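You operate a simulated robot arm through the tools that you are given. There is no shell and no other tool.

You run a simulated robot arm. Do the job below in one go: nothing can be reset, and whatever is moved stays where it is left.

TASK
Put things in order on the cabinet top. At the end: the white pipe tape stands where the small beige mineral block stood; the grey oil bottle (marked "20") stands where the black bench mallet stood; the blue oil can stands where the white pipe tape stood; the black bench mallet stands where the blue oil can stood; the small beige mineral block stands on top of the blue spare stall plate; whatever was shut is shut again. Leave all else as you found it, and nothing knocked over.
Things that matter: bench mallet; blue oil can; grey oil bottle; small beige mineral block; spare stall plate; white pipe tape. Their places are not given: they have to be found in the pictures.

The check looks at the end state, three seconds after you hand in, the way a careful person would. Anything else that was tipped, shoved, dropped, spilled or broken makes it a failure.

THE ROBOT
A 5-joint arm with a two-finger parallel gripper, fixed in place. Base frame: the origin is at the foot of the arm, x ahead of it, y to its left, z up; the work surface is at about z = 0. Units: mm, rad, N and s.
With the tool pointing down near the work surface it reaches from about 260 to 600 mm from the base axis. Its first joint turns from -1.152 to 1.152 rad. The tool tilts only in the upright plane through the base axis and itself; it spins freely about its own axis. Payload 1.57 kg.
The tool frame sits at the grasp point between the pads (the TCP): z along the fingers, y along the line on which they close. The tips reach 30 mm beyond it. The gripper opens to 80 mm. The fingers are 17 mm wide and 12 mm thick; the gripper's body (40 by 82 mm) begins 80 mm behind the TCP.
Orientation is that of the tool frame in the base frame, as [roll, pitch, yaw] about the fixed x, y, z axes, in that order (R = Rz(yaw) Ry(pitch) Rx(roll)). With the fingers straight down and closing along the base's y, the tool's x points along the base's -x, its y along +y and its z along -z.

THE INTERFACE
- The arm moves only by the tool step_arm. Its argument "targets" is a list of rows, each a list of 7 numbers: the closure, from 0 (fully open) to 1 (shut), then the shift along the base's x, y, z in m, then the turn, a rotation vector about the base's x, y, z in rad. In form: [[grip, x, y, z, rx, ry, rz], ...]. A call has 1 to 20 rows; each row shifts and turns the commanded pose from where the row before left it. Rows are played at 5 a second. More than 50 mm and 0.15 rad between two rows, or a gripper value outside its range, and nothing of the call is played. Where a pose cannot be reached the arm comes as near as it can. A force on the tool above 40 N (or 10 N above the force at the start of the call, whichever is more), or a blocked arm, ends the call early, and 0.2 s more pass. The fingers move at their own pace (about 153 mm/s each) and stop on an object; they squeeze with about 37 N. The grip force told is the motor's: it shows also when the fingers shut on nothing. Time passes only in rows, and 0.2 s behind the last, so rows that do not move let the fingers close. It gives the time, the measured TCP pose, the force on the tool (base axes), the opening and the grip force at its end, in the units of the frame above (readings bear some noise), with the torque about the TCP (base axes, N m) and any sound that the robot's microphone picked up.
- Cameras (640 x 400 px; columns grow to the right, rows downward): "scene" is fixed at [48.7, 416.6, 510]; the picture's right is [-0.55, -0.84, 0.00], its down [-0.58, 0.38, -0.72] and it looks along [0.60, -0.39, -0.70] (base axes); focal length 317 px, centre (320, 200). "wrist" rides on the gripper at [72, -7, -122] in the tool frame; the picture's right is [0.09, 1.00, 0.00], its down [-0.84, 0.08, -0.54] and it looks along [-0.54, 0.05, 0.84] (tool axes); focal length 238 px, centre (320, 200).
- grab_frame(camera): a new picture of that camera. No time passes.
- point_at(camera, pixels): for up to 12 pixels [column, row] of the newest picture of that camera ("zoom" is the newest enlarged one), the place [x, y, z] in the base frame of the surface seen there, good to about 2 mm. No time passes.
- inspect(camera, box): a new picture of the part [left, top, right, bottom] of that camera's present view, enlarged. No time passes.
- hand_in(): hands the job in; it is judged then, once.

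Leave the gripper open and the arm clear of the work at the hand-in unless told otherwise.

The tools are called after "Request:" by a JSON object that holds its "op" and its "data". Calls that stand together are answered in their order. step_arm: Moves the arm, as the interface text tells. Its arguments: {"type":"object","properties":{"targets":{"type":"array","items":{"type":"array","items":{"type":"number"}}}},"required":["targets"]} The other tools are called the same way: grab_frame (camera) takes a picture; point_at (camera, pixels) gives the place of the surface under pixels of a picture; inspect (camera, box) takes an enlarged picture of a part of a camera's view; hand_in () hands the job in.

At the start:

```text
time_s: 0.0
position: [274.8, 347.3, 314.8]
tcp_rot: [-3.141, -0.001, 3.141]
force: [0.5, 0.1, -0.1]
moment: [-0.03, 0.02, 0.02]
gripper_width: 79.8
grip_force: 0.1
```

scene: 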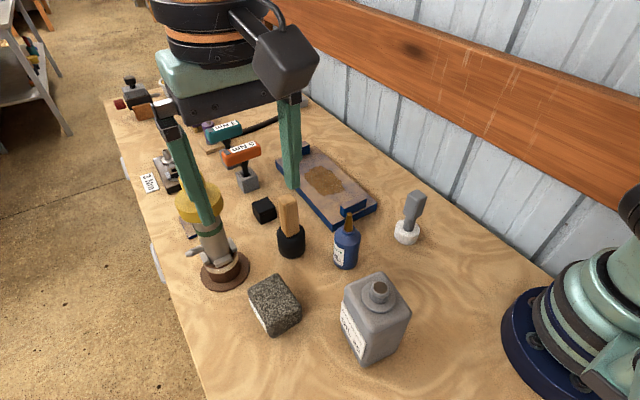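
wrist: 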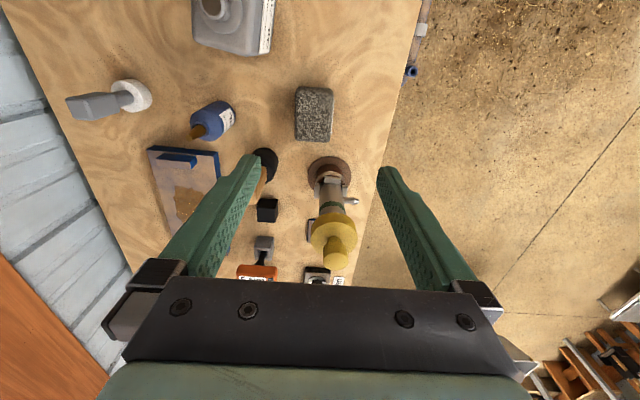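

I see the bench from both cameras: a grey bottle, a speckled block, a blue bottle, a wooden-handled black mallet, a white roll with a grey handle-like thing, a blue-edged plate. I'll look closer at the parts first.

Request:
{"op": "inspect", "data": {"camera": "scene", "box": [230, 140, 450, 278]}}

Request:
{"op": "inspect", "data": {"camera": "scene", "box": [100, 60, 320, 198]}}

Request:
{"op": "inspect", "data": {"camera": "scene", "box": [200, 240, 440, 390]}}

Request:
{"op": "inspect", "data": {"camera": "wrist", "box": [140, 60, 420, 290]}}

```text
2.90 times, centred on (340, 209) of scene
```

zoom: 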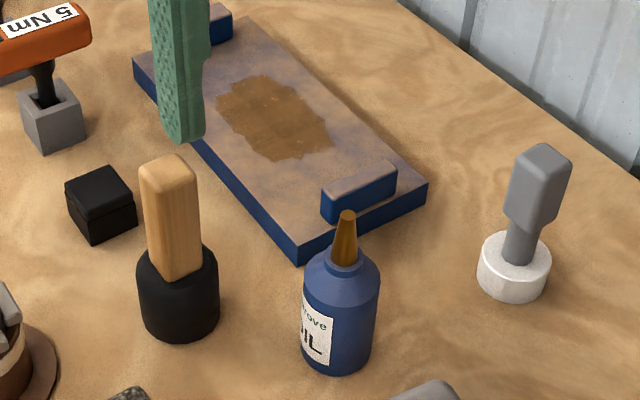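

```text
2.90 times, centred on (210, 129) of scene
```

zoom: 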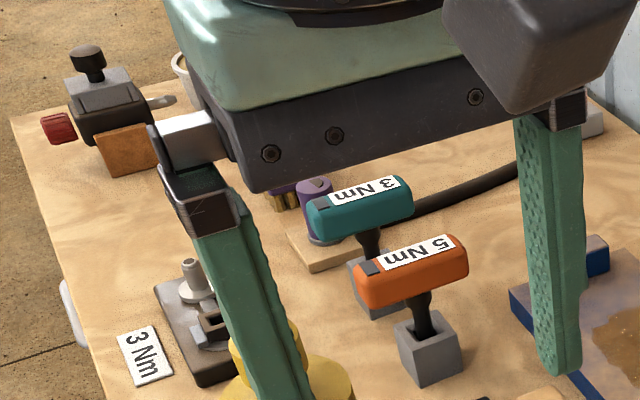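

```text
2.67 times, centred on (320, 315) of scene
```

zoom: 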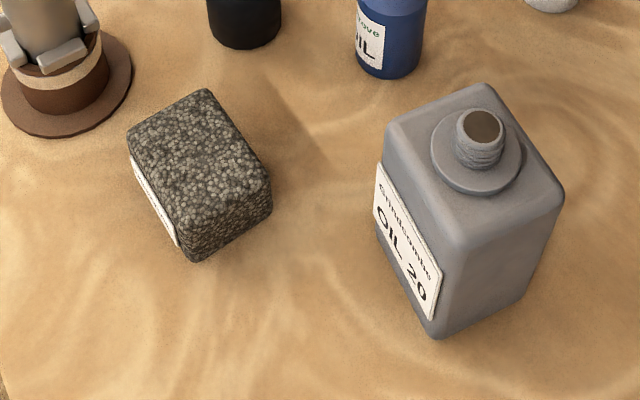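

```text
1.74 times, centred on (280, 175) of wrist
```

zoom: 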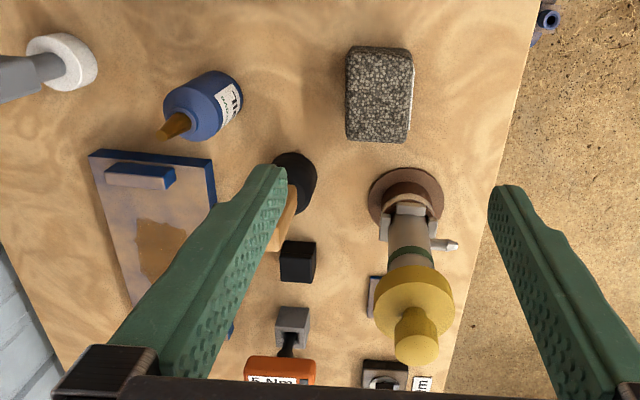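

Nothing plainly "small beige" is visible yet and the gripper hides part of the bench. I'll read the places of what I see in the scene picture: grey bottle, speckled block, mallet, blue can, white roll, plate, and others.

Request:
{"op": "point_at", "data": {"camera": "scene", "pixels": [[378, 290], [272, 295], [290, 200], [290, 240], [349, 218], [345, 260], [415, 195], [405, 236], [325, 180], [263, 208], [240, 152], [250, 183]]}}

Request:
{"op": "point_at", "data": {"camera": "scene", "pixels": [[225, 285], [200, 200], [225, 131], [150, 184], [165, 175], [130, 88], [140, 115], [210, 150], [305, 102], [265, 124], [125, 168], [156, 262]]}}

```text
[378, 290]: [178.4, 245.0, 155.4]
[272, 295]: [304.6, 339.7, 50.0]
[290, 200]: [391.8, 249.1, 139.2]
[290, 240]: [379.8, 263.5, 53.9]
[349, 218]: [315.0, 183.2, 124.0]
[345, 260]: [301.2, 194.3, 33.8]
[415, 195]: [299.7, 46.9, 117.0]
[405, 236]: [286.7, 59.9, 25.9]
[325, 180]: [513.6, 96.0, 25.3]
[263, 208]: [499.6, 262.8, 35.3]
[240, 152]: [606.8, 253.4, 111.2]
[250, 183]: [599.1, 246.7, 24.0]
```

```text
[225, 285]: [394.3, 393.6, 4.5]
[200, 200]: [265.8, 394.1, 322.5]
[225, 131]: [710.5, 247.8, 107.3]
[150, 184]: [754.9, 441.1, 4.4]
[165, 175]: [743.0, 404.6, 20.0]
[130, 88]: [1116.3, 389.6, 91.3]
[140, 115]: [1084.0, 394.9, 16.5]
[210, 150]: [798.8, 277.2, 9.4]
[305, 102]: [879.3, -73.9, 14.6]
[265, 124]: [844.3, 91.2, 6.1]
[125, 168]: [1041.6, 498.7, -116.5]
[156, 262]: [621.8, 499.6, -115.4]
```

The speckled block at about (305, 340) isn't clearly "small beige", and part of the bench is hidden by the arm. I'll raise the arm and swing it toward y ≈ 0 so both cameras can see the rest.

Request:
{"op": "step_arm", "data": {"targets": [[0, 0, -0.03, 0.03, 0, 0, 0], [0, 0, -0.045, 0.02, 0, 0, 0], [0, 0, -0.045, 0, 0, 0, 0], [0, 0, -0.045, 0, 0, 0, 0], [0, 0, -0.045, 0, 0, 0, 0], [0, 0, -0.045, 0, 0, 0, 0], [0, 0, -0.045, 0, 0, 0, 0], [0, 0, -0.045, 0, 0, 0, 0]]}}

Request:
{"op": "grab_frame", "data": {"camera": "scene"}}

Request:
{"op": "grab_frame", "data": {"camera": "wrist"}}

```text
time_s: 1.8
position: [276.9, 2.1, 366.7]
tcp_rot: [-3.14, -0.002, 3.141]
force: [-0.1, 0.8, 0.3]
moment: [0.01, -0.01, -0.01]
gripper_width: 79.8
grip_force: 0.1
```

```text
taken
```

scene: 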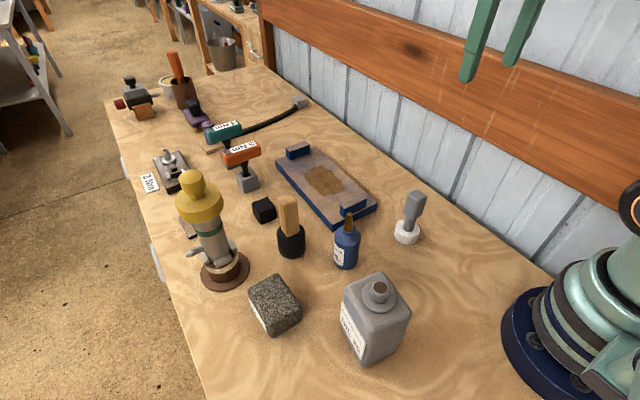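

```text
taken
```

wrist: 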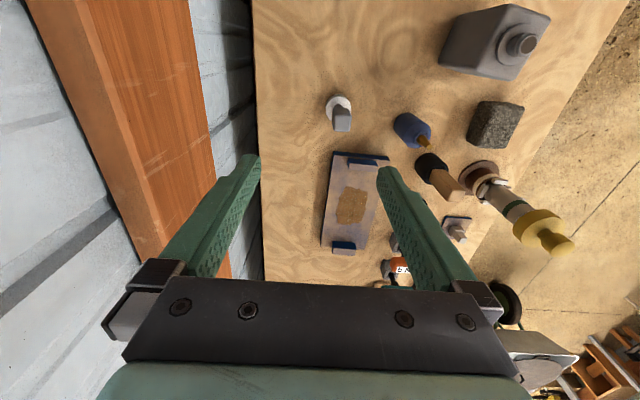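

The view is clear now. I'll enlarge several parts, especially around (188, 228) behind the yellow-topped thing, the white roll at (408, 220), and the far end.

Request:
{"op": "inspect", "data": {"camera": "scene", "box": [140, 140, 260, 300]}}

Request:
{"op": "inspect", "data": {"camera": "scene", "box": [370, 170, 450, 260]}}

Request:
{"op": "inspect", "data": {"camera": "scene", "box": [100, 30, 320, 170]}}

Request:
{"op": "inspect", "data": {"camera": "wrist", "box": [320, 0, 620, 290]}}

Request:
{"op": "inspect", "data": {"camera": "scene", "box": [260, 130, 400, 240]}}

```text
2.50 times, centred on (200, 220) of scene
```

zoom: 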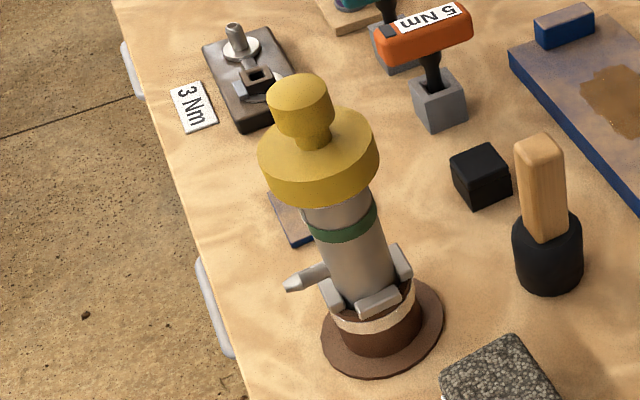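

```text
4.44 times, centred on (410, 215) of scene
```

zoom: 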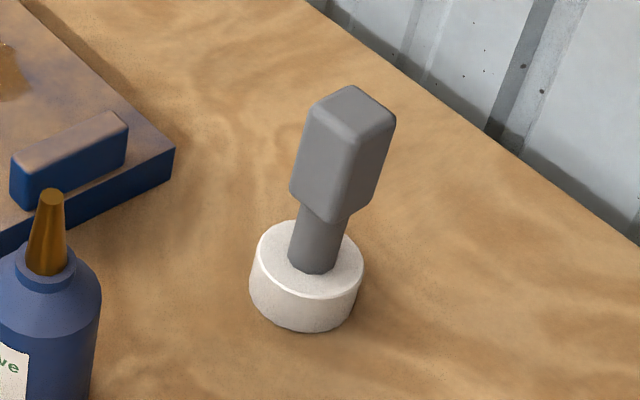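

```text
2.86 times, centred on (210, 100) of scene
```

zoom: 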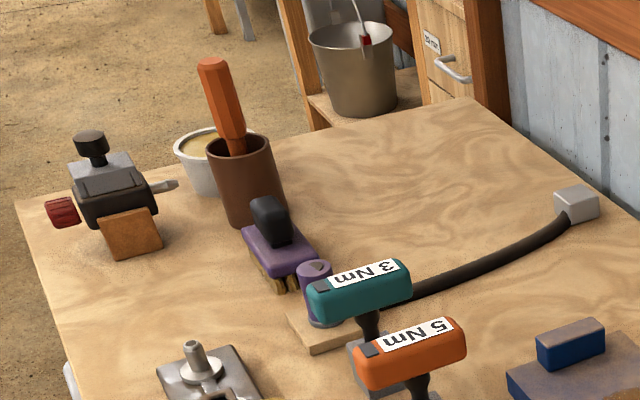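

```text
1.38 times, centred on (470, 145) of wrist
```

zoom: 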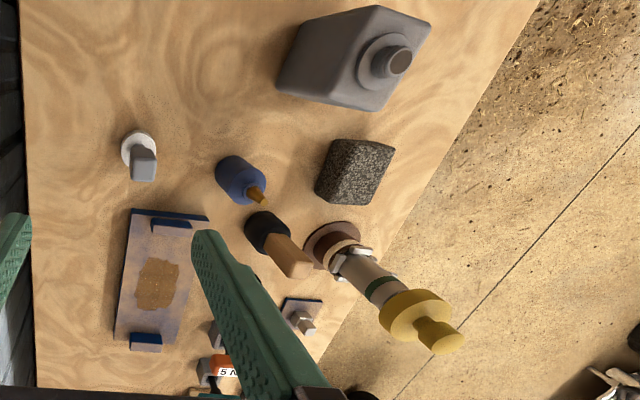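

```text
3.64 times, centred on (330, 185) of scene
```

zoom: 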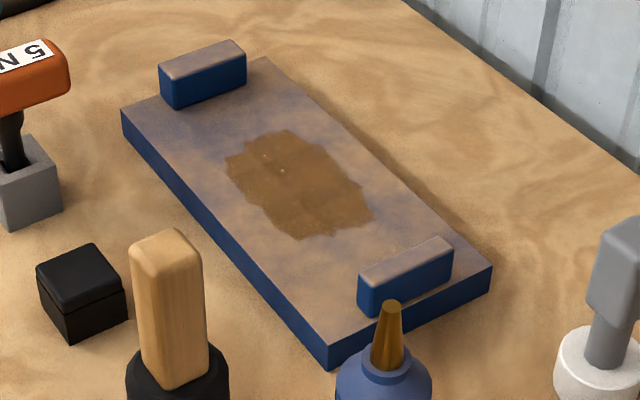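

Behind the yellow-topped pump there is a small blue-edged plate (seen in the wrist view around (452, 228)), apart from the large blue plate with an oily stain. I'll measure those and some others in the wrist picture.

Request:
{"op": "inspect", "data": {"camera": "wrist", "box": [380, 120, 580, 290]}}

Request:
{"op": "point_at", "data": {"camera": "wrist", "pixels": [[448, 220], [467, 220], [462, 235], [455, 245], [395, 240], [404, 265], [338, 100], [342, 122], [350, 205], [490, 170], [495, 125], [440, 165]]}}

Request:
{"op": "point_at", "data": {"camera": "scene", "pixels": [[186, 225], [190, 234], [165, 180], [172, 160], [195, 182], [190, 112], [215, 147], [180, 92], [166, 85], [300, 102], [135, 88], [145, 112]]}}

```text
2.35 times, centred on (480, 205) of wrist
```

zoom: 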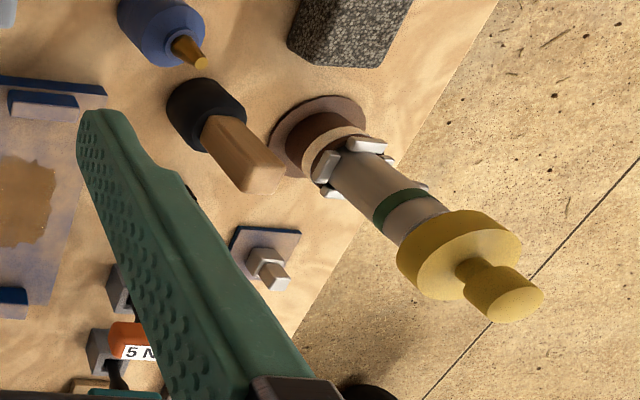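

```text
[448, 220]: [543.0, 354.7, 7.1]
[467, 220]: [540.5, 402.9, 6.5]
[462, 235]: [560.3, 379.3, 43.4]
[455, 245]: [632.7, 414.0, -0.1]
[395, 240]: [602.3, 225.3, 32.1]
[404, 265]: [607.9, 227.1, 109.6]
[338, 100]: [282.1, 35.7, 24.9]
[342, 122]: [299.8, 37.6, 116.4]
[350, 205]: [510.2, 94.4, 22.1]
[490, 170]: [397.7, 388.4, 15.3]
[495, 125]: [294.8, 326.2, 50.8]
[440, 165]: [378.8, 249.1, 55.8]
```

```text
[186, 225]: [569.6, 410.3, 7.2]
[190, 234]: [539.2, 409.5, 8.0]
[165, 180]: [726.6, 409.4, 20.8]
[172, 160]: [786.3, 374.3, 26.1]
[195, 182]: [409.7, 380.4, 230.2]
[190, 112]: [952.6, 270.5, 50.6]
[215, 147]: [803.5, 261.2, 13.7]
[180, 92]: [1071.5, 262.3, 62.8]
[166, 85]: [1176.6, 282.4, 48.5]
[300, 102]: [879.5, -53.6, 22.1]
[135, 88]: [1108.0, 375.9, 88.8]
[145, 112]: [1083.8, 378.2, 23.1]
```

There's a small blue-edged plate at about (555, 380) with something small and pale on it. Before deciding, I'll turn the wrist camera left (+90° about z) to see the side nearest the base and the other faces of things.

Request:
{"op": "step_arm", "data": {"targets": [[0, 0, 0, 0, 0, 0, 0.149], [0, 0, 0, 0, 0, 0, 0.149], [0, 0, 0, 0, 0, 0, 0.149], [0, 0, 0, 0, 0, 0, 0.149], [0, 0, 0, 0, 0, 0, 0.149], [0, 0, 0, 0, 0, 0, 0.149], [0, 0, 0, 0, 0, 0, 0.149], [0, 0, 0, 0, 0, 0, 0.149], [0, 0, 0, 0, 0, 0, 0.149], [0, 0, 0, 0, 0, 0, 0.149], [0, 0, 0, 0, 0, 0, 0.08]]}}

Request:
{"op": "grab_frame", "data": {"camera": "wrist"}}

Request:
{"op": "point_at", "data": {"camera": "scene", "pixels": [[320, 395], [450, 395], [220, 395], [480, 300], [440, 340]]}}

```text
time_s: 4.2
position: [274.8, 2.0, 364.4]
tcp_rot: [3.14, -0.001, -1.569]
force: [0.1, 0.0, 0.1]
moment: [0.03, -0.01, 0.0]
gripper_width: 80.0
grip_force: 0.0
```

```text
taken
```

wrist: 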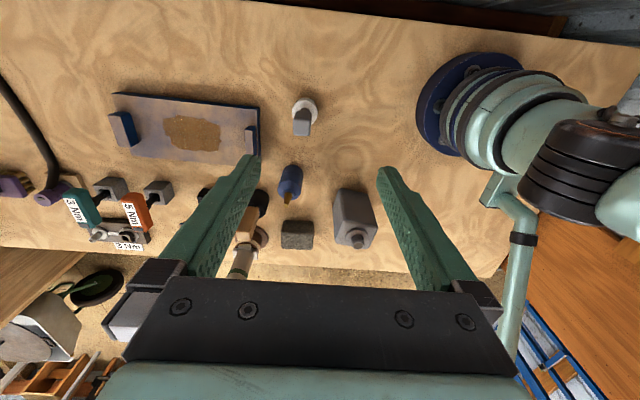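

```text
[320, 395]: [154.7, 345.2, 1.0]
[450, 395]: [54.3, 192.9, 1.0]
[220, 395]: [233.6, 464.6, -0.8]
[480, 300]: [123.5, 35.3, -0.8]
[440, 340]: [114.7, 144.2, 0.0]
```

The whole bench top is now seen; no further objects hide near the base. I need a closer look at the small plate near (555, 380) and the things around it, so I'll turn the camera back to look along +x and go to about (350, 230).

Request:
{"op": "step_arm", "data": {"targets": [[0, 0.007, 0.02, 0, 0, 0, -0.142], [0, 0.007, 0.021, 0, 0, 0, -0.143], [0, 0.007, 0.021, 0, 0, 0, -0.143], [0, 0.007, 0.021, 0, 0, 0, -0.143], [0, 0.007, 0.021, 0, 0, 0, -0.143], [0, 0.007, 0.021, 0, 0, 0, -0.143], [0, 0.007, 0.021, 0, 0, 0, -0.143], [0, 0.007, 0.021, 0, 0, 0, -0.143], [0, 0.007, 0.021, 0, 0, 0, -0.143], [0, 0.007, 0.021, 0, 0, 0, -0.143], [0, 0.007, 0.021, 0, 0, 0, -0.142]]}}

Request:
{"op": "grab_frame", "data": {"camera": "wrist"}}

Request:
{"op": "inspect", "data": {"camera": "wrist", "box": [250, 60, 450, 220]}}

```text
time_s: 6.6
position: [353.3, 232.4, 365.7]
tcp_rot: [-3.141, -0.001, 3.14]
force: [0.6, 0.5, -0.3]
moment: [0.0, -0.02, 0.0]
gripper_width: 80.0
grip_force: 0.0
```

```text
taken
```

wrist: 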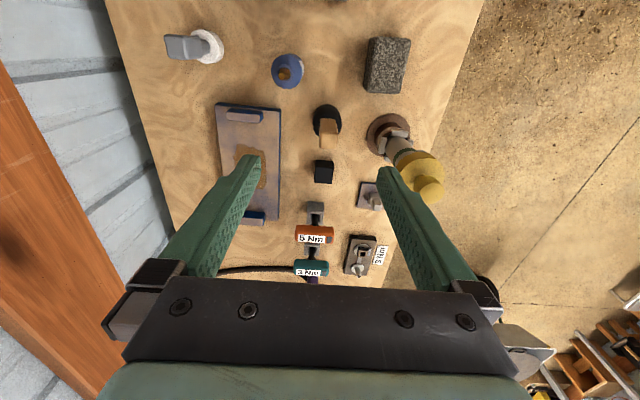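

```text
2.50 times, centred on (350, 140) of wrist
```

zoom: 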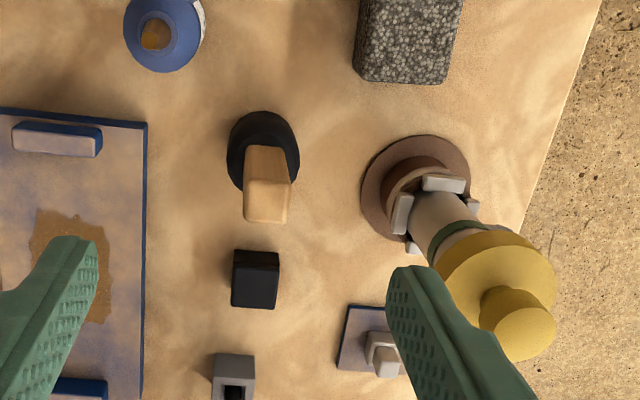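

The small plate is half hidden behind a finger. I'll move forward and left a bit at the same height to see it freely.

Request:
{"op": "step_arm", "data": {"targets": [[0, 0.04, 0.02, 0.0, 0, 0, 0], [0, 0.04, 0.02, 0.0, 0, 0, 0], [0, 0.03, 0.02, 0.0, 0, 0, 0]]}}

Request:
{"op": "inspect", "data": {"camera": "wrist", "box": [230, 40, 430, 200]}}

Request:
{"op": "grab_frame", "data": {"camera": "wrist"}}

```text
time_s: 7.4
position: [447.2, 283.9, 353.7]
tcp_rot: [-3.141, -0.001, -3.141]
force: [0.6, 0.3, -0.1]
moment: [-0.02, 0.0, 0.0]
gripper_width: 80.2
grip_force: 0.1
out of reach, approached as far as the arm can: row 3
```

```text
2.50 times, centred on (330, 120) of wrist
```

zoom: 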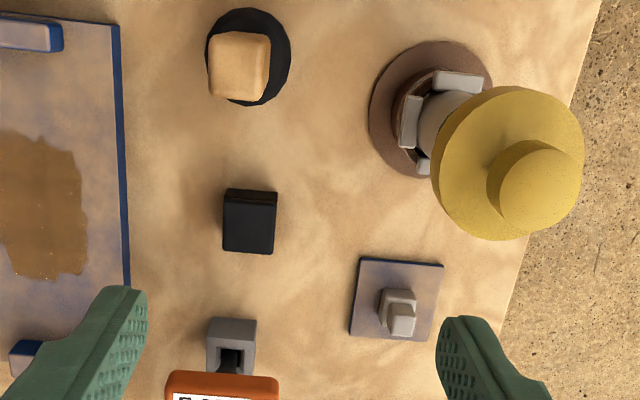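

```text
taken
```

wrist: 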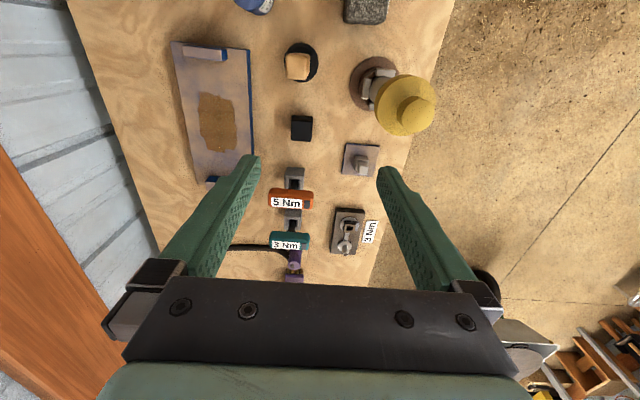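

The small square plate at about (555, 380) carries a small stepped pale knob and is beyond reach. I'll read the labels and look closer at the speckled block, and at the black box at (263, 209) and the grey bottle.

Request:
{"op": "inspect", "data": {"camera": "scene", "box": [240, 265, 310, 345]}}

Request:
{"op": "inspect", "data": {"camera": "scene", "box": [245, 190, 285, 230]}}

Request:
{"op": "inspect", "data": {"camera": "scene", "box": [325, 200, 375, 275]}}

Request:
{"op": "inspect", "data": {"camera": "scene", "box": [330, 265, 420, 370]}}

```text
5.00 times, centred on (275, 305) of scene
```

zoom: 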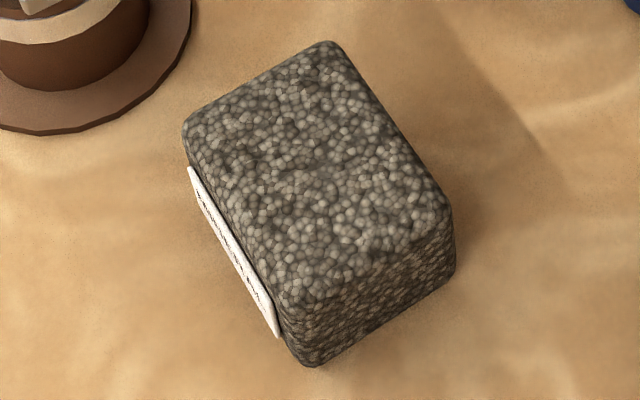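

```text
10.00 times, centred on (265, 210) of scene
```

zoom: 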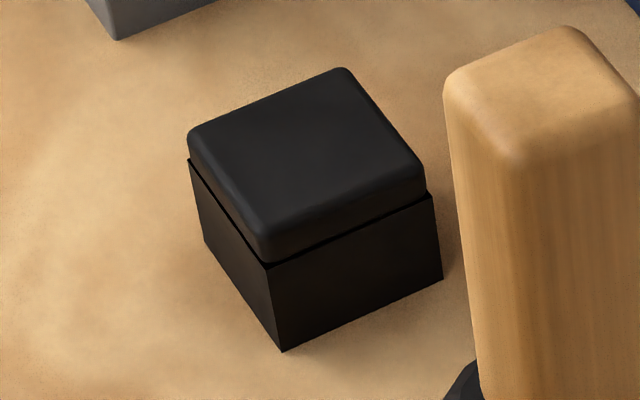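

```text
5.33 times, centred on (350, 238) of scene
```

zoom: 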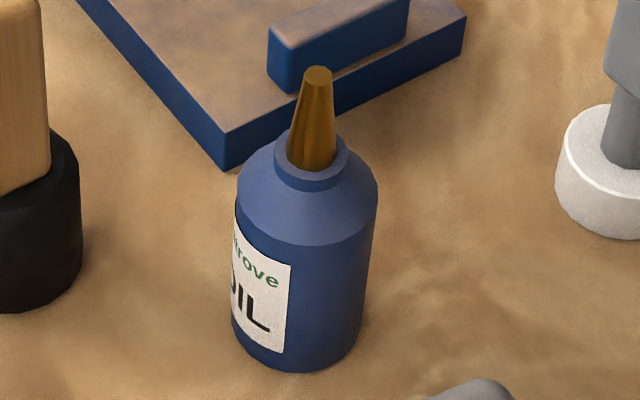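

```text
3.81 times, centred on (375, 318) of scene
```

zoom: 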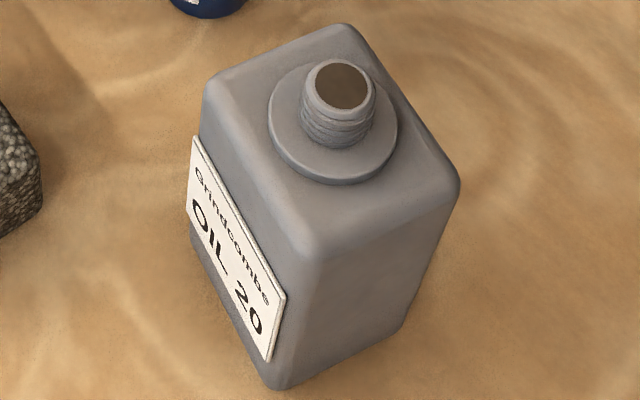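

The box at (500, 263) has a lid; the bottle has no cap (open neck), so it must stay upright. I'll go over to the left of the speckled block and look toward -y to read its label.

Request:
{"op": "step_arm", "data": {"targets": [[0, -0.018, 0.0, 0.01, 0, 0, -0.142], [0, -0.018, 0.0, 0, 0, 0, -0.143], [0, -0.018, 0.013, 0, 0, 0, -0.143], [0, -0.018, 0.013, 0, 0, 0, -0.143], [0, -0.018, 0.013, 0, 0, 0, -0.143], [0, -0.018, 0.013, 0, 0, 0, -0.143], [0, -0.018, 0.013, 0, 0, 0, -0.143], [0, -0.018, 0.013, 0, 0, 0, -0.143], [0, -0.018, 0.013, 0, 0, 0, -0.143], [0, -0.018, 0.013, 0, 0, 0, -0.143], [0, -0.008, 0.013, 0, 0, 0, -0.142], [0, 0, 0, -0.04, 0, 0, 0], [0, 0, 0, -0.04, 0, 0, 0], [0, 0, 0, -0.03, 0, 0, 0]]}}

Request:
{"op": "grab_frame", "data": {"camera": "wrist"}}

Request:
{"op": "grab_frame", "data": {"camera": "scene"}}

```text
time_s: 10.4
position: [260.8, 401.7, 252.5]
tcp_rot: [-3.141, -0.001, 1.571]
force: [0.3, -0.2, -0.8]
moment: [-0.01, -0.04, 0.01]
gripper_width: 80.0
grip_force: 0.0
```

```text
taken
```

wrist: 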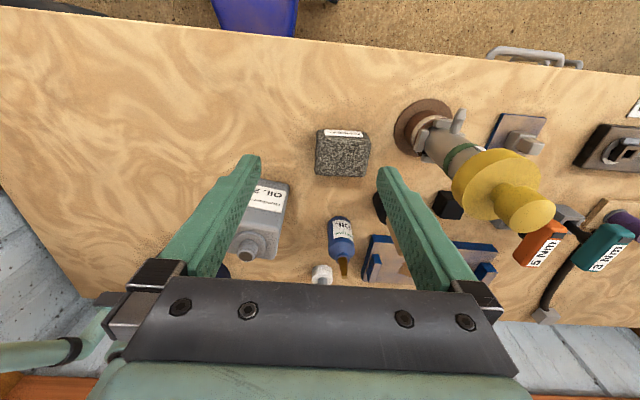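

```text
taken
```

scene: 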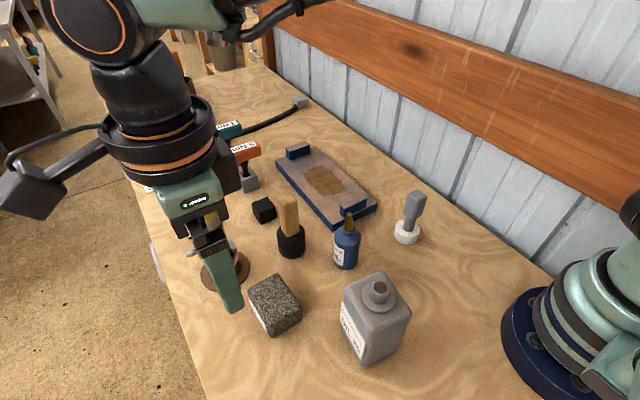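

From here the label on the block (342, 134) and the can (340, 230) may be readable; I'll enlarge them, plus the small plate with the pale knob at (520, 140).

Request:
{"op": "inspect", "data": {"camera": "wrist", "box": [305, 110, 385, 190]}}

Request:
{"op": "inspect", "data": {"camera": "wrist", "box": [480, 100, 560, 170]}}

Request:
{"op": "inspect", "data": {"camera": "wrist", "box": [290, 200, 390, 300]}}

Request:
{"op": "inspect", "data": {"camera": "wrist", "box": [540, 80, 640, 280]}}

```text
5.00 times, centred on (345, 150) of wrist
```

zoom: 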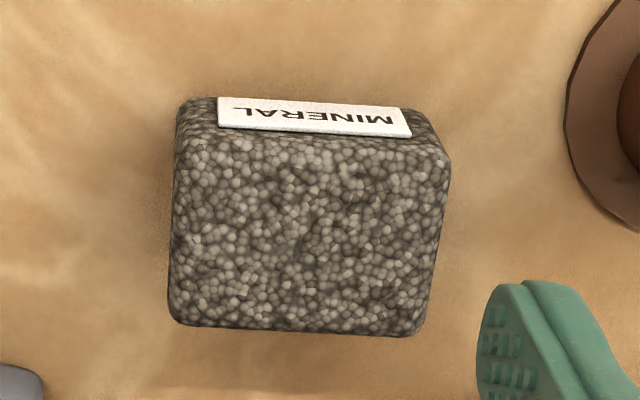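

```text
5.71 times, centred on (520, 135) of wrist
```

zoom: 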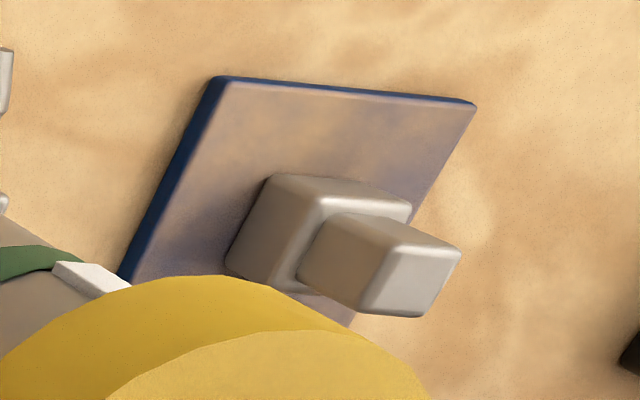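

```text
4.00 times, centred on (340, 250) of wrist
```

zoom: 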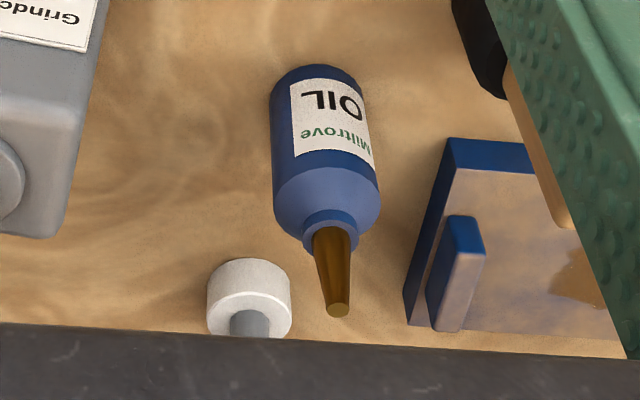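

```text
2.00 times, centred on (590, 180) of wrist
```

zoom: 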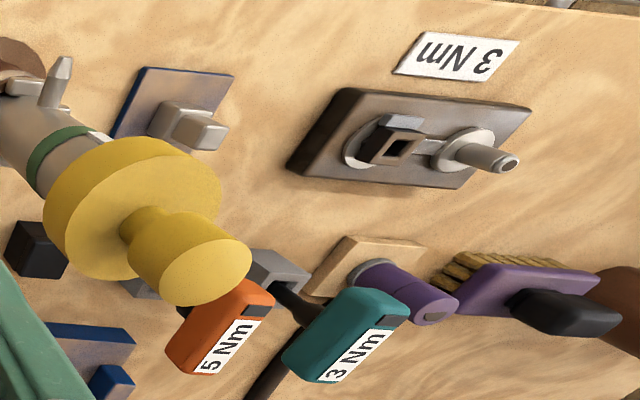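

The speckled block carries the label "MINERAL" and is the only mineral block on the bench, so that's the block meant. The white cylinder with the grey post is the pipe tape, and the large blue plate (reachable, flat, roomy) is the stall plate. I'll measure the block's top face corners from the wrist picture.

Request:
{"op": "point_at", "data": {"camera": "wrist", "pixels": [[322, 142], [366, 146], [362, 172], [319, 170], [340, 155], [345, 133], [316, 130], [371, 137], [345, 128], [420, 115], [400, 135], [440, 105]]}}

Request:
{"op": "point_at", "data": {"camera": "scene", "pixels": [[252, 288], [280, 276], [298, 303], [270, 327], [275, 300], [268, 334], [300, 322], [299, 312], [285, 318]]}}

```text
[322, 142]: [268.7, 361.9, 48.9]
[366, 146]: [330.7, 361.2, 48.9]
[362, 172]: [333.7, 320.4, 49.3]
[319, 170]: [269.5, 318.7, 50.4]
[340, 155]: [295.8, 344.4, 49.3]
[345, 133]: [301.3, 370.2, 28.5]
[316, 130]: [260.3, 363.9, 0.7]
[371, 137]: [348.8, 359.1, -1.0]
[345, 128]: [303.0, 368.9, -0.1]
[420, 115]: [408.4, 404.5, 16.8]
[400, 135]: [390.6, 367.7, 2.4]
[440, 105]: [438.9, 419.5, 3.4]
```

```text
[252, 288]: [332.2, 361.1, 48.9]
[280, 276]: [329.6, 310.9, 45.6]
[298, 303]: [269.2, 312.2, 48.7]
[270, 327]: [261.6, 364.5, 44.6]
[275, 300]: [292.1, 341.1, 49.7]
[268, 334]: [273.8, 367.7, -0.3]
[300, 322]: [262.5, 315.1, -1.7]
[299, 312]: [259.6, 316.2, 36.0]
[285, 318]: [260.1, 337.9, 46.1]
```

Block: about x 259–339, y 309–367, 50 mm high. Next I raise the arm and go to about (270, 120, 365), looking along +x, to measure the tape, can, mallet, bottle and plate from above.

Request:
{"op": "step_arm", "data": {"targets": [[0, 0, 0, 0.04, 0, 0, 0], [0, 0, 0, 0.04, 0, 0, 0], [0, 0, -0.01, 0.035, 0, 0, 0.142], [0, 0.001, -0.027, 0, 0, 0, 0.143], [0, 0.001, -0.027, 0, 0, 0, 0.143], [0, 0.001, -0.027, 0, 0, 0, 0.143], [0, 0.001, -0.027, 0, 0, 0, 0.143], [0, 0.001, -0.027, 0, 0, 0, 0.143], [0, 0.001, -0.027, 0, 0, 0, 0.143], [0, 0.001, -0.027, 0, 0, 0, 0.143], [0, 0.001, -0.027, 0, 0, 0, 0.143], [0, 0.001, -0.027, 0, 0, 0, 0.143], [0, 0.001, -0.027, 0, 0, 0, 0.142]]}}

Request:
{"op": "grab_frame", "data": {"camera": "wrist"}}

Request:
{"op": "grab_frame", "data": {"camera": "scene"}}

```text
time_s: 13.2
position: [269.9, 117.0, 368.4]
tcp_rot: [-3.14, 0.001, -3.14]
force: [0.5, -0.4, 0.9]
moment: [-0.01, 0.0, -0.01]
gripper_width: 80.1
grip_force: 0.0
```

```text
taken
```

wrist: 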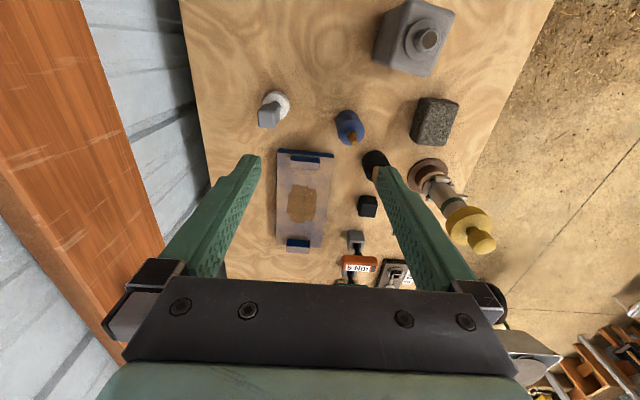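

```text
taken
```

scene: 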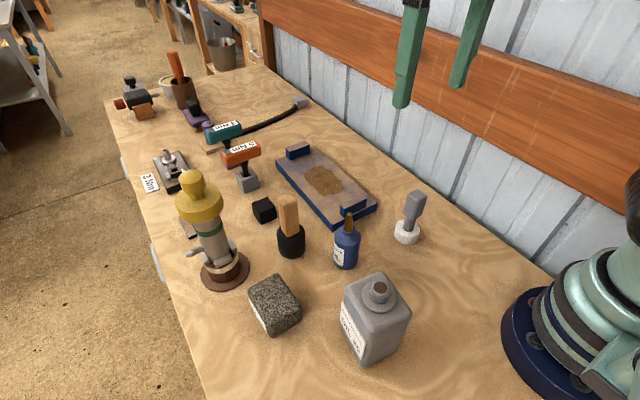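

I'll enlarge the scene picture object by object and read surface points from the enlargements, beginning with the tape at (410, 215).

Request:
{"op": "inspect", "data": {"camera": "scene", "box": [370, 180, 450, 250]}}

Request:
{"op": "inspect", "data": {"camera": "wrist", "box": [240, 80, 320, 140]}}

```text
5.71 times, centred on (410, 215) of scene
```

zoom: 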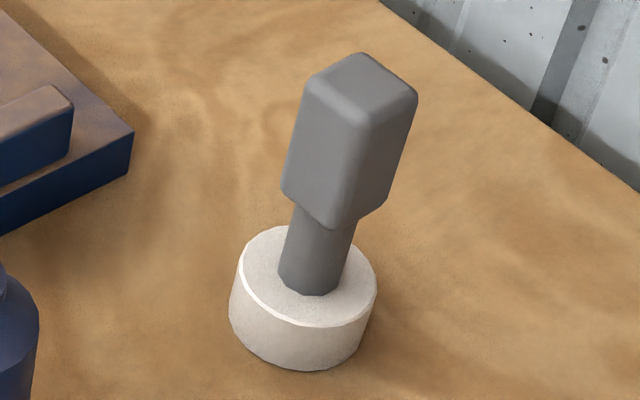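

```text
6.67 times, centred on (280, 110) of wrist
```

zoom: 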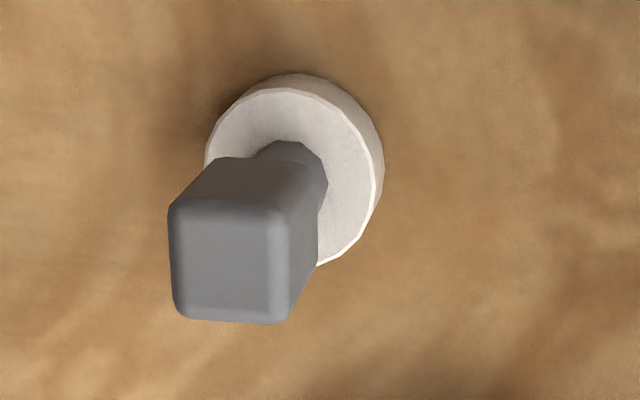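

Reading the tape's points in the wrist enlargement: the grey block's top, and the white disk's rim.

Request:
{"op": "point_at", "data": {"camera": "zoom", "pixels": [[228, 262], [182, 212], [275, 212], [278, 312], [185, 312], [214, 142], [250, 100], [295, 92], [340, 115], [368, 165], [362, 220], [325, 255]]}}

Request:
{"op": "point_at", "data": {"camera": "scene", "pixels": [[416, 192], [410, 194], [421, 195], [416, 198], [412, 225], [406, 224], [397, 228], [418, 232], [400, 233], [408, 222]]}}

```text
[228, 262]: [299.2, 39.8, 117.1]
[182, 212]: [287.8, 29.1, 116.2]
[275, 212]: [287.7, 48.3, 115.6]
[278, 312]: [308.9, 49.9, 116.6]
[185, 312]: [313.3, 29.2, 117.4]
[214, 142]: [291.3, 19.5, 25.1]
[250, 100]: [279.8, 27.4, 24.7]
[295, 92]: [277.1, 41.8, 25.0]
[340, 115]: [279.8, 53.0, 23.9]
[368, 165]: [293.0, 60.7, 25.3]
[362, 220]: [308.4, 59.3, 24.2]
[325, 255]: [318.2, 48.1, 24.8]
```

```text
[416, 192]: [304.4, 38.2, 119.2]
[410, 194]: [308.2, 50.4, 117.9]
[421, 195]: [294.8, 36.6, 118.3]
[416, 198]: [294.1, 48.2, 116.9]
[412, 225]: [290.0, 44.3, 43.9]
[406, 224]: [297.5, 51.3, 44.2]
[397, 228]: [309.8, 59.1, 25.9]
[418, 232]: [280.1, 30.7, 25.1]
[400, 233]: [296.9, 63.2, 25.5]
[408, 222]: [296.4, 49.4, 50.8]
```

Tape: axis at (299, 40), disk radius about 22 mm, grey block 25 mm square with its top at z = 117. Now the mallet and the can.

Request:
{"op": "inspect", "data": {"camera": "scene", "box": [260, 185, 320, 265]}}

Request:
{"op": "point_at", "data": {"camera": "zoom", "pixels": [[320, 70], [290, 65], [350, 75], [340, 50], [310, 85], [265, 225], [395, 225], [270, 205], [330, 215], [390, 205], [330, 300], [310, 130]]}}

```text
5.00 times, centred on (290, 225) of scene
```

zoom: 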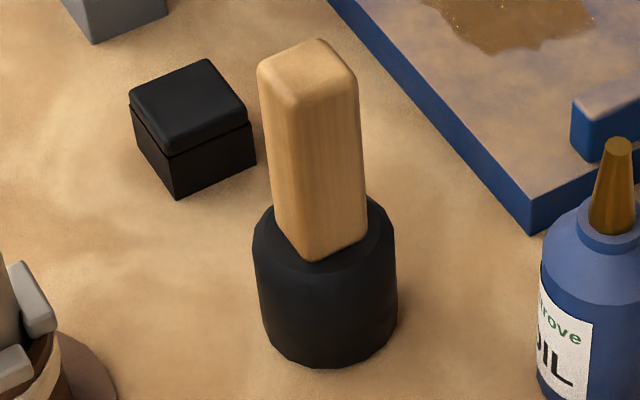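

```text
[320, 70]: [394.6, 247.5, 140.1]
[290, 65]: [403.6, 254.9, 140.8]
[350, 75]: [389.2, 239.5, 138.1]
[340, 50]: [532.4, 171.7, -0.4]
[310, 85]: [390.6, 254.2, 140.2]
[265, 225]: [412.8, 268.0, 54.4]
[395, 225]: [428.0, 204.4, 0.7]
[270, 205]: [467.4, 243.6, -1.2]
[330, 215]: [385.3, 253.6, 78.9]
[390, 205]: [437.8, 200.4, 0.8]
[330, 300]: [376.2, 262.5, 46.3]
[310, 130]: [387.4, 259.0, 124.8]
```

The handle top is near (395, 250, 140). I'll take finer points on the handle's top corners and the head rim.

Request:
{"op": "point_at", "data": {"camera": "zoom", "pixels": [[266, 70], [316, 44], [352, 76], [300, 102], [310, 73], [258, 240], [390, 240], [300, 255], [275, 250], [360, 250], [370, 210], [380, 222]]}}

Request:
{"op": "inspect", "data": {"camera": "scene", "box": [320, 205, 380, 275]}}

```text
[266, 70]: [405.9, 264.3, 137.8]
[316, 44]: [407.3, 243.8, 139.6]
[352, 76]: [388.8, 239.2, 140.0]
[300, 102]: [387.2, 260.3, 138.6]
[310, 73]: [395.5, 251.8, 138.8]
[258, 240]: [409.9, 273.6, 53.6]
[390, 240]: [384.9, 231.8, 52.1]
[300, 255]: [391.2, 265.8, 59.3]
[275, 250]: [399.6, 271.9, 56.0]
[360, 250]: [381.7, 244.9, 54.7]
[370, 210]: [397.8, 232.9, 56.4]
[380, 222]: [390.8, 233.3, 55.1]
```

```text
5.71 times, centred on (350, 240) of scene
```

zoom: 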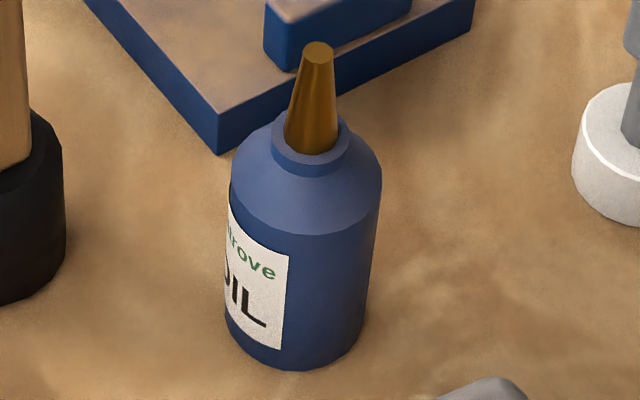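

Mallet: axis about (397.5, 252), head radius about 25. Now the can's points: nozzle tip (318, 47), collar, shoulder and body.

Request:
{"op": "point_at", "data": {"camera": "zoom", "pixels": [[318, 48], [310, 170], [276, 150], [346, 150], [310, 130], [240, 190], [375, 195], [310, 232], [305, 340], [235, 320], [362, 330], [300, 366]]}}

Request:
{"op": "inspect", "data": {"camera": "wrist", "box": [320, 95, 390, 155]}}

```text
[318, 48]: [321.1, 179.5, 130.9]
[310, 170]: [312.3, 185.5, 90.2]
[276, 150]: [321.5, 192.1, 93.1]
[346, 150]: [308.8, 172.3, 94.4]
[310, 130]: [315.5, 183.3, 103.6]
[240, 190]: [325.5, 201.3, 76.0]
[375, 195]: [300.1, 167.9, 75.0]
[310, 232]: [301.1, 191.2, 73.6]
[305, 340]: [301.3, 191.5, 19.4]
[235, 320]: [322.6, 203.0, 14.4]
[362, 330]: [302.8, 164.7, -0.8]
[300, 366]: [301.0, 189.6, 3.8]
```

```text
6.67 times, centred on (355, 125) of wrist
```

zoom: 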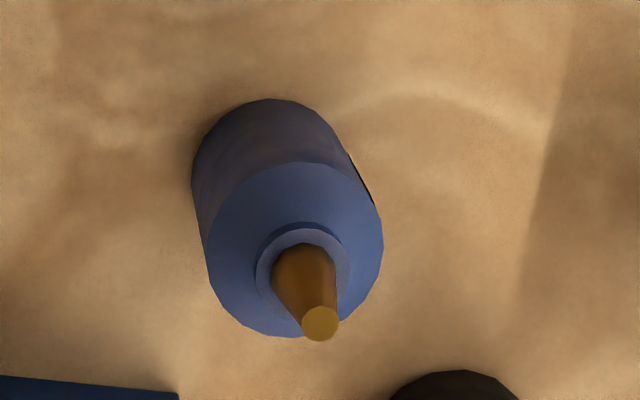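

Reading the can again in the wrist enlargement: tip at (320, 322) and shoulder rim points.

Request:
{"op": "point_at", "data": {"camera": "zoom", "pixels": [[320, 323], [308, 262], [214, 235], [240, 190], [295, 166], [345, 185], [376, 225], [372, 275], [345, 315], [285, 330], [230, 300], [275, 104]]}}

Request:
{"op": "inspect", "data": {"camera": "wrist", "box": [360, 0, 470, 80]}}

```text
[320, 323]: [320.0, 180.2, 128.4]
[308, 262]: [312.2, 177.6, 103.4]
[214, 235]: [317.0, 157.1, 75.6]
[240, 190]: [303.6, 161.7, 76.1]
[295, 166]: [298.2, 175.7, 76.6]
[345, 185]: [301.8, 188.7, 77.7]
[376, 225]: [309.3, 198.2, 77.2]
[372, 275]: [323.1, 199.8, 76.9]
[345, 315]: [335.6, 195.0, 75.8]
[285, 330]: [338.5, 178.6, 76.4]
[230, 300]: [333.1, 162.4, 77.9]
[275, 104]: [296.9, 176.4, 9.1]
```

```text
5.00 times, centred on (415, 40) of wrist
```

zoom: 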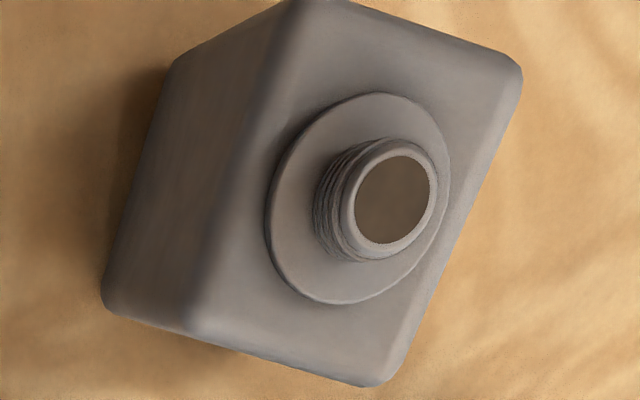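

Can: axis about (319, 179.5), radius about 21, shoulder at z = 76, tip at z = 130. Now the bottle in the wrist enlargement: neck rim and shoulder corners.

Request:
{"op": "point_at", "data": {"camera": "zoom", "pixels": [[350, 190], [432, 180], [395, 145], [375, 248], [275, 205], [345, 300], [385, 97], [300, 30], [510, 70], [375, 375], [205, 310], [120, 290]]}}

Request:
{"op": "inspect", "data": {"camera": "scene", "box": [330, 265, 420, 370]}}

```text
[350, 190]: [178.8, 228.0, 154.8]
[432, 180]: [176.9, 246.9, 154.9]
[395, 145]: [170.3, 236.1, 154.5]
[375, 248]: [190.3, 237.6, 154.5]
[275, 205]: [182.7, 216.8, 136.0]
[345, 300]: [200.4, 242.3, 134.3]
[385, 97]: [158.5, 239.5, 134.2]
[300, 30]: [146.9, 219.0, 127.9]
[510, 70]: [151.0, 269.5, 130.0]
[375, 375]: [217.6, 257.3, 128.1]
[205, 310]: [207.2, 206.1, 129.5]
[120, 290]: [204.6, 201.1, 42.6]
```

```text
3.81 times, centred on (375, 318) of scene
```

zoom: 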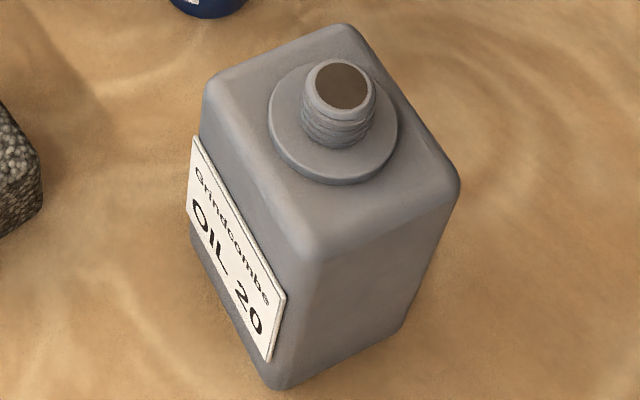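

Bottle: body about 70 × 58 mm turned by about -0.19 rad, axis about (180.6, 238), neck top at z = 155. Now the plate, the stain, its end stops, the black box and the pump.

Request:
{"op": "inspect", "data": {"camera": "scene", "box": [260, 135, 400, 240]}}

Request:
{"op": "point_at", "data": {"camera": "zoom", "pixels": [[138, 110], [265, 65], [485, 262], [330, 345], [375, 222], [240, 165], [360, 290], [445, 245], [405, 265], [300, 235], [330, 240], [290, 130]]}}

Request:
{"op": "point_at", "data": {"camera": "scene", "pixels": [[342, 215], [364, 205], [364, 212], [343, 210], [330, 228], [290, 150], [308, 147], [289, 160], [225, 290], [250, 270], [203, 265], [192, 175]]}}

```text
3.81 times, centred on (330, 188) of scene
```

zoom: 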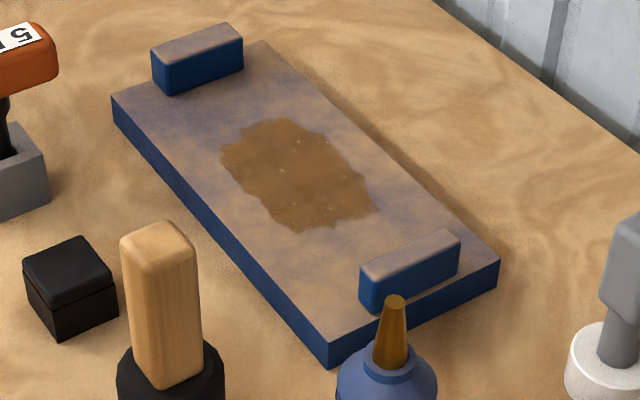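

```text
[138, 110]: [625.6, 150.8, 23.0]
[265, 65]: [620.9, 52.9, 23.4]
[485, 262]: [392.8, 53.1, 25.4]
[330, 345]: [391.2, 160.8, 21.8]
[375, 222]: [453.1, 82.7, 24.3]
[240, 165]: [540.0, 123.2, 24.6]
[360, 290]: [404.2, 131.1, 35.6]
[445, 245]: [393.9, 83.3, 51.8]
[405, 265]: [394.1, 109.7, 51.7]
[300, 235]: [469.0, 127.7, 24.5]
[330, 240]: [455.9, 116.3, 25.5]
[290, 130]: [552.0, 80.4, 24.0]
```

```text
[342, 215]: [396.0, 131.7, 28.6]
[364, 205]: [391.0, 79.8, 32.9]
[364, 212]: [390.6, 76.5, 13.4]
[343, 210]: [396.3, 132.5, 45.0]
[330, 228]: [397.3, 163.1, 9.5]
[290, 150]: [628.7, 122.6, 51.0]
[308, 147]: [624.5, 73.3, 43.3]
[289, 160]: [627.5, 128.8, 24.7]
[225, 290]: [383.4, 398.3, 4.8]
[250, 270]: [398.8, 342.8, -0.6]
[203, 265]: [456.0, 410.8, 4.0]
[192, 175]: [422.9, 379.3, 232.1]
```

The plate spans x 390–640, y 52–163, top at z ≈ 24, with end stops 52 high at x ≈ 400 and 627. I'll look closely at the brown patch in its middle before choosing where to set the block.

Request:
{"op": "inspect", "data": {"camera": "scene", "box": [295, 155, 365, 205]}}

Request:
{"op": "point_at", "data": {"camera": "zoom", "pixels": [[200, 120], [300, 200], [380, 280], [450, 320], [150, 60], [400, 180], [250, 250], [330, 150], [520, 200], [100, 200]]}}

Request:
{"op": "inspect", "data": {"camera": "wrist", "box": [265, 140, 345, 260]}}

```text
8.00 times, centred on (330, 180) of scene
```

zoom: 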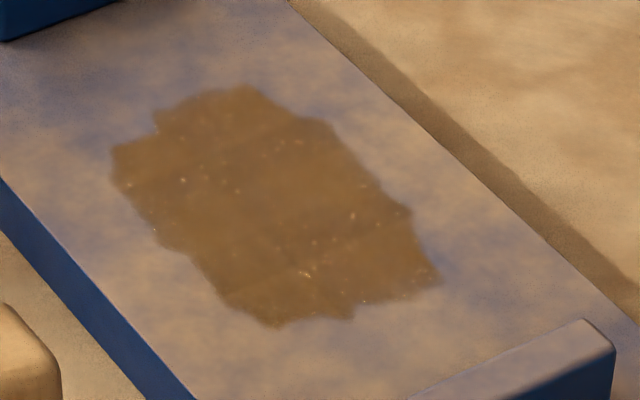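

```text
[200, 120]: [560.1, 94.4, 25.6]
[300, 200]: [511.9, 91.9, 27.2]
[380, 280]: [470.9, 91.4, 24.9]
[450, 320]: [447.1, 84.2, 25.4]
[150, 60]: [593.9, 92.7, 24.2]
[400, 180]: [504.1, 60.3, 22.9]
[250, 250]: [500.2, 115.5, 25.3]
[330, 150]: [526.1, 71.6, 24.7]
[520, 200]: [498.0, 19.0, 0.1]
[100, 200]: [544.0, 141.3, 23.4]
```

```text
3.33 times, centred on (305, 200) of wrist
```

zoom: 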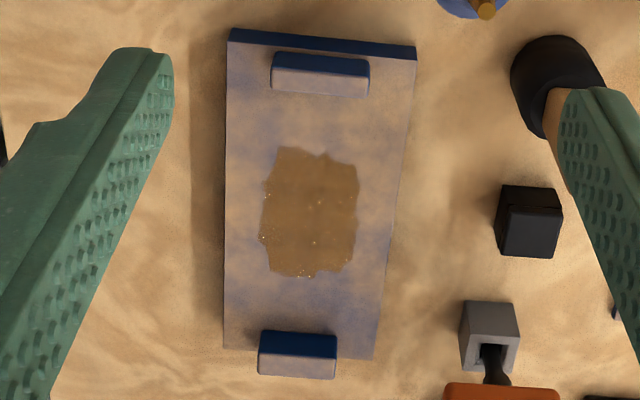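

The patch is a flat oily stain (z same as the plate within the reading); it can't be avoided wholly and the plate is level, so the block can stand there. Order of moves: block → plate, tape → block's place, can → tape's place, mallet → can's place, bottle → mallet's place. First I go above the block at (299, 338).

Request:
{"op": "step_arm", "data": {"targets": [[0, 0.005, 0.037, 0, 0, 0, 0], [0, 0.005, 0.037, 0, 0, 0, 0], [0, 0.005, 0.037, -0.01, 0, 0, 0], [0, 0.005, 0.037, -0.02, 0, 0, 0], [0, 0.005, 0.037, -0.03, 0, 0, 0], [0, 0.004, 0.036, -0.04, 0, 0, 0], [0, 0, 0, -0.02, 0, 0, 0]]}}

Request:
{"op": "grab_frame", "data": {"camera": "wrist"}}

Request:
{"op": "inspect", "data": {"camera": "wrist", "box": [270, 80, 370, 150]}}

```text
refused: row 6 steps farther than a row can; nothing moved
```

```text
taken
```

wrist: 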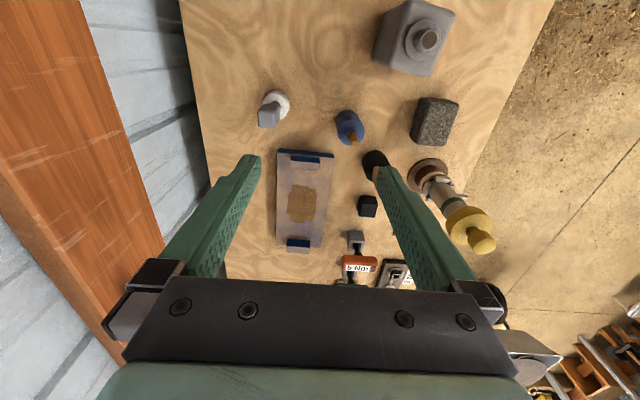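

```text
5.71 times, centred on (320, 115) of wrist
```

zoom: 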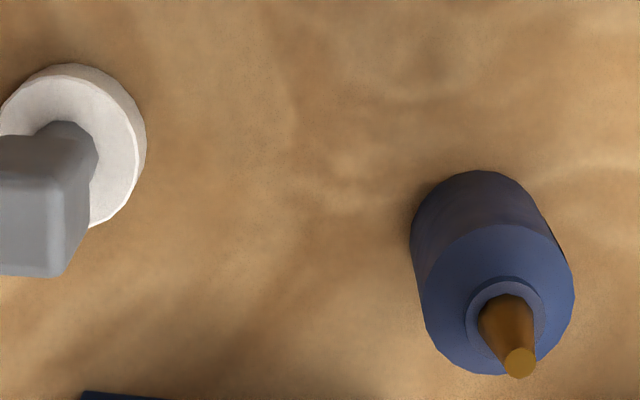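

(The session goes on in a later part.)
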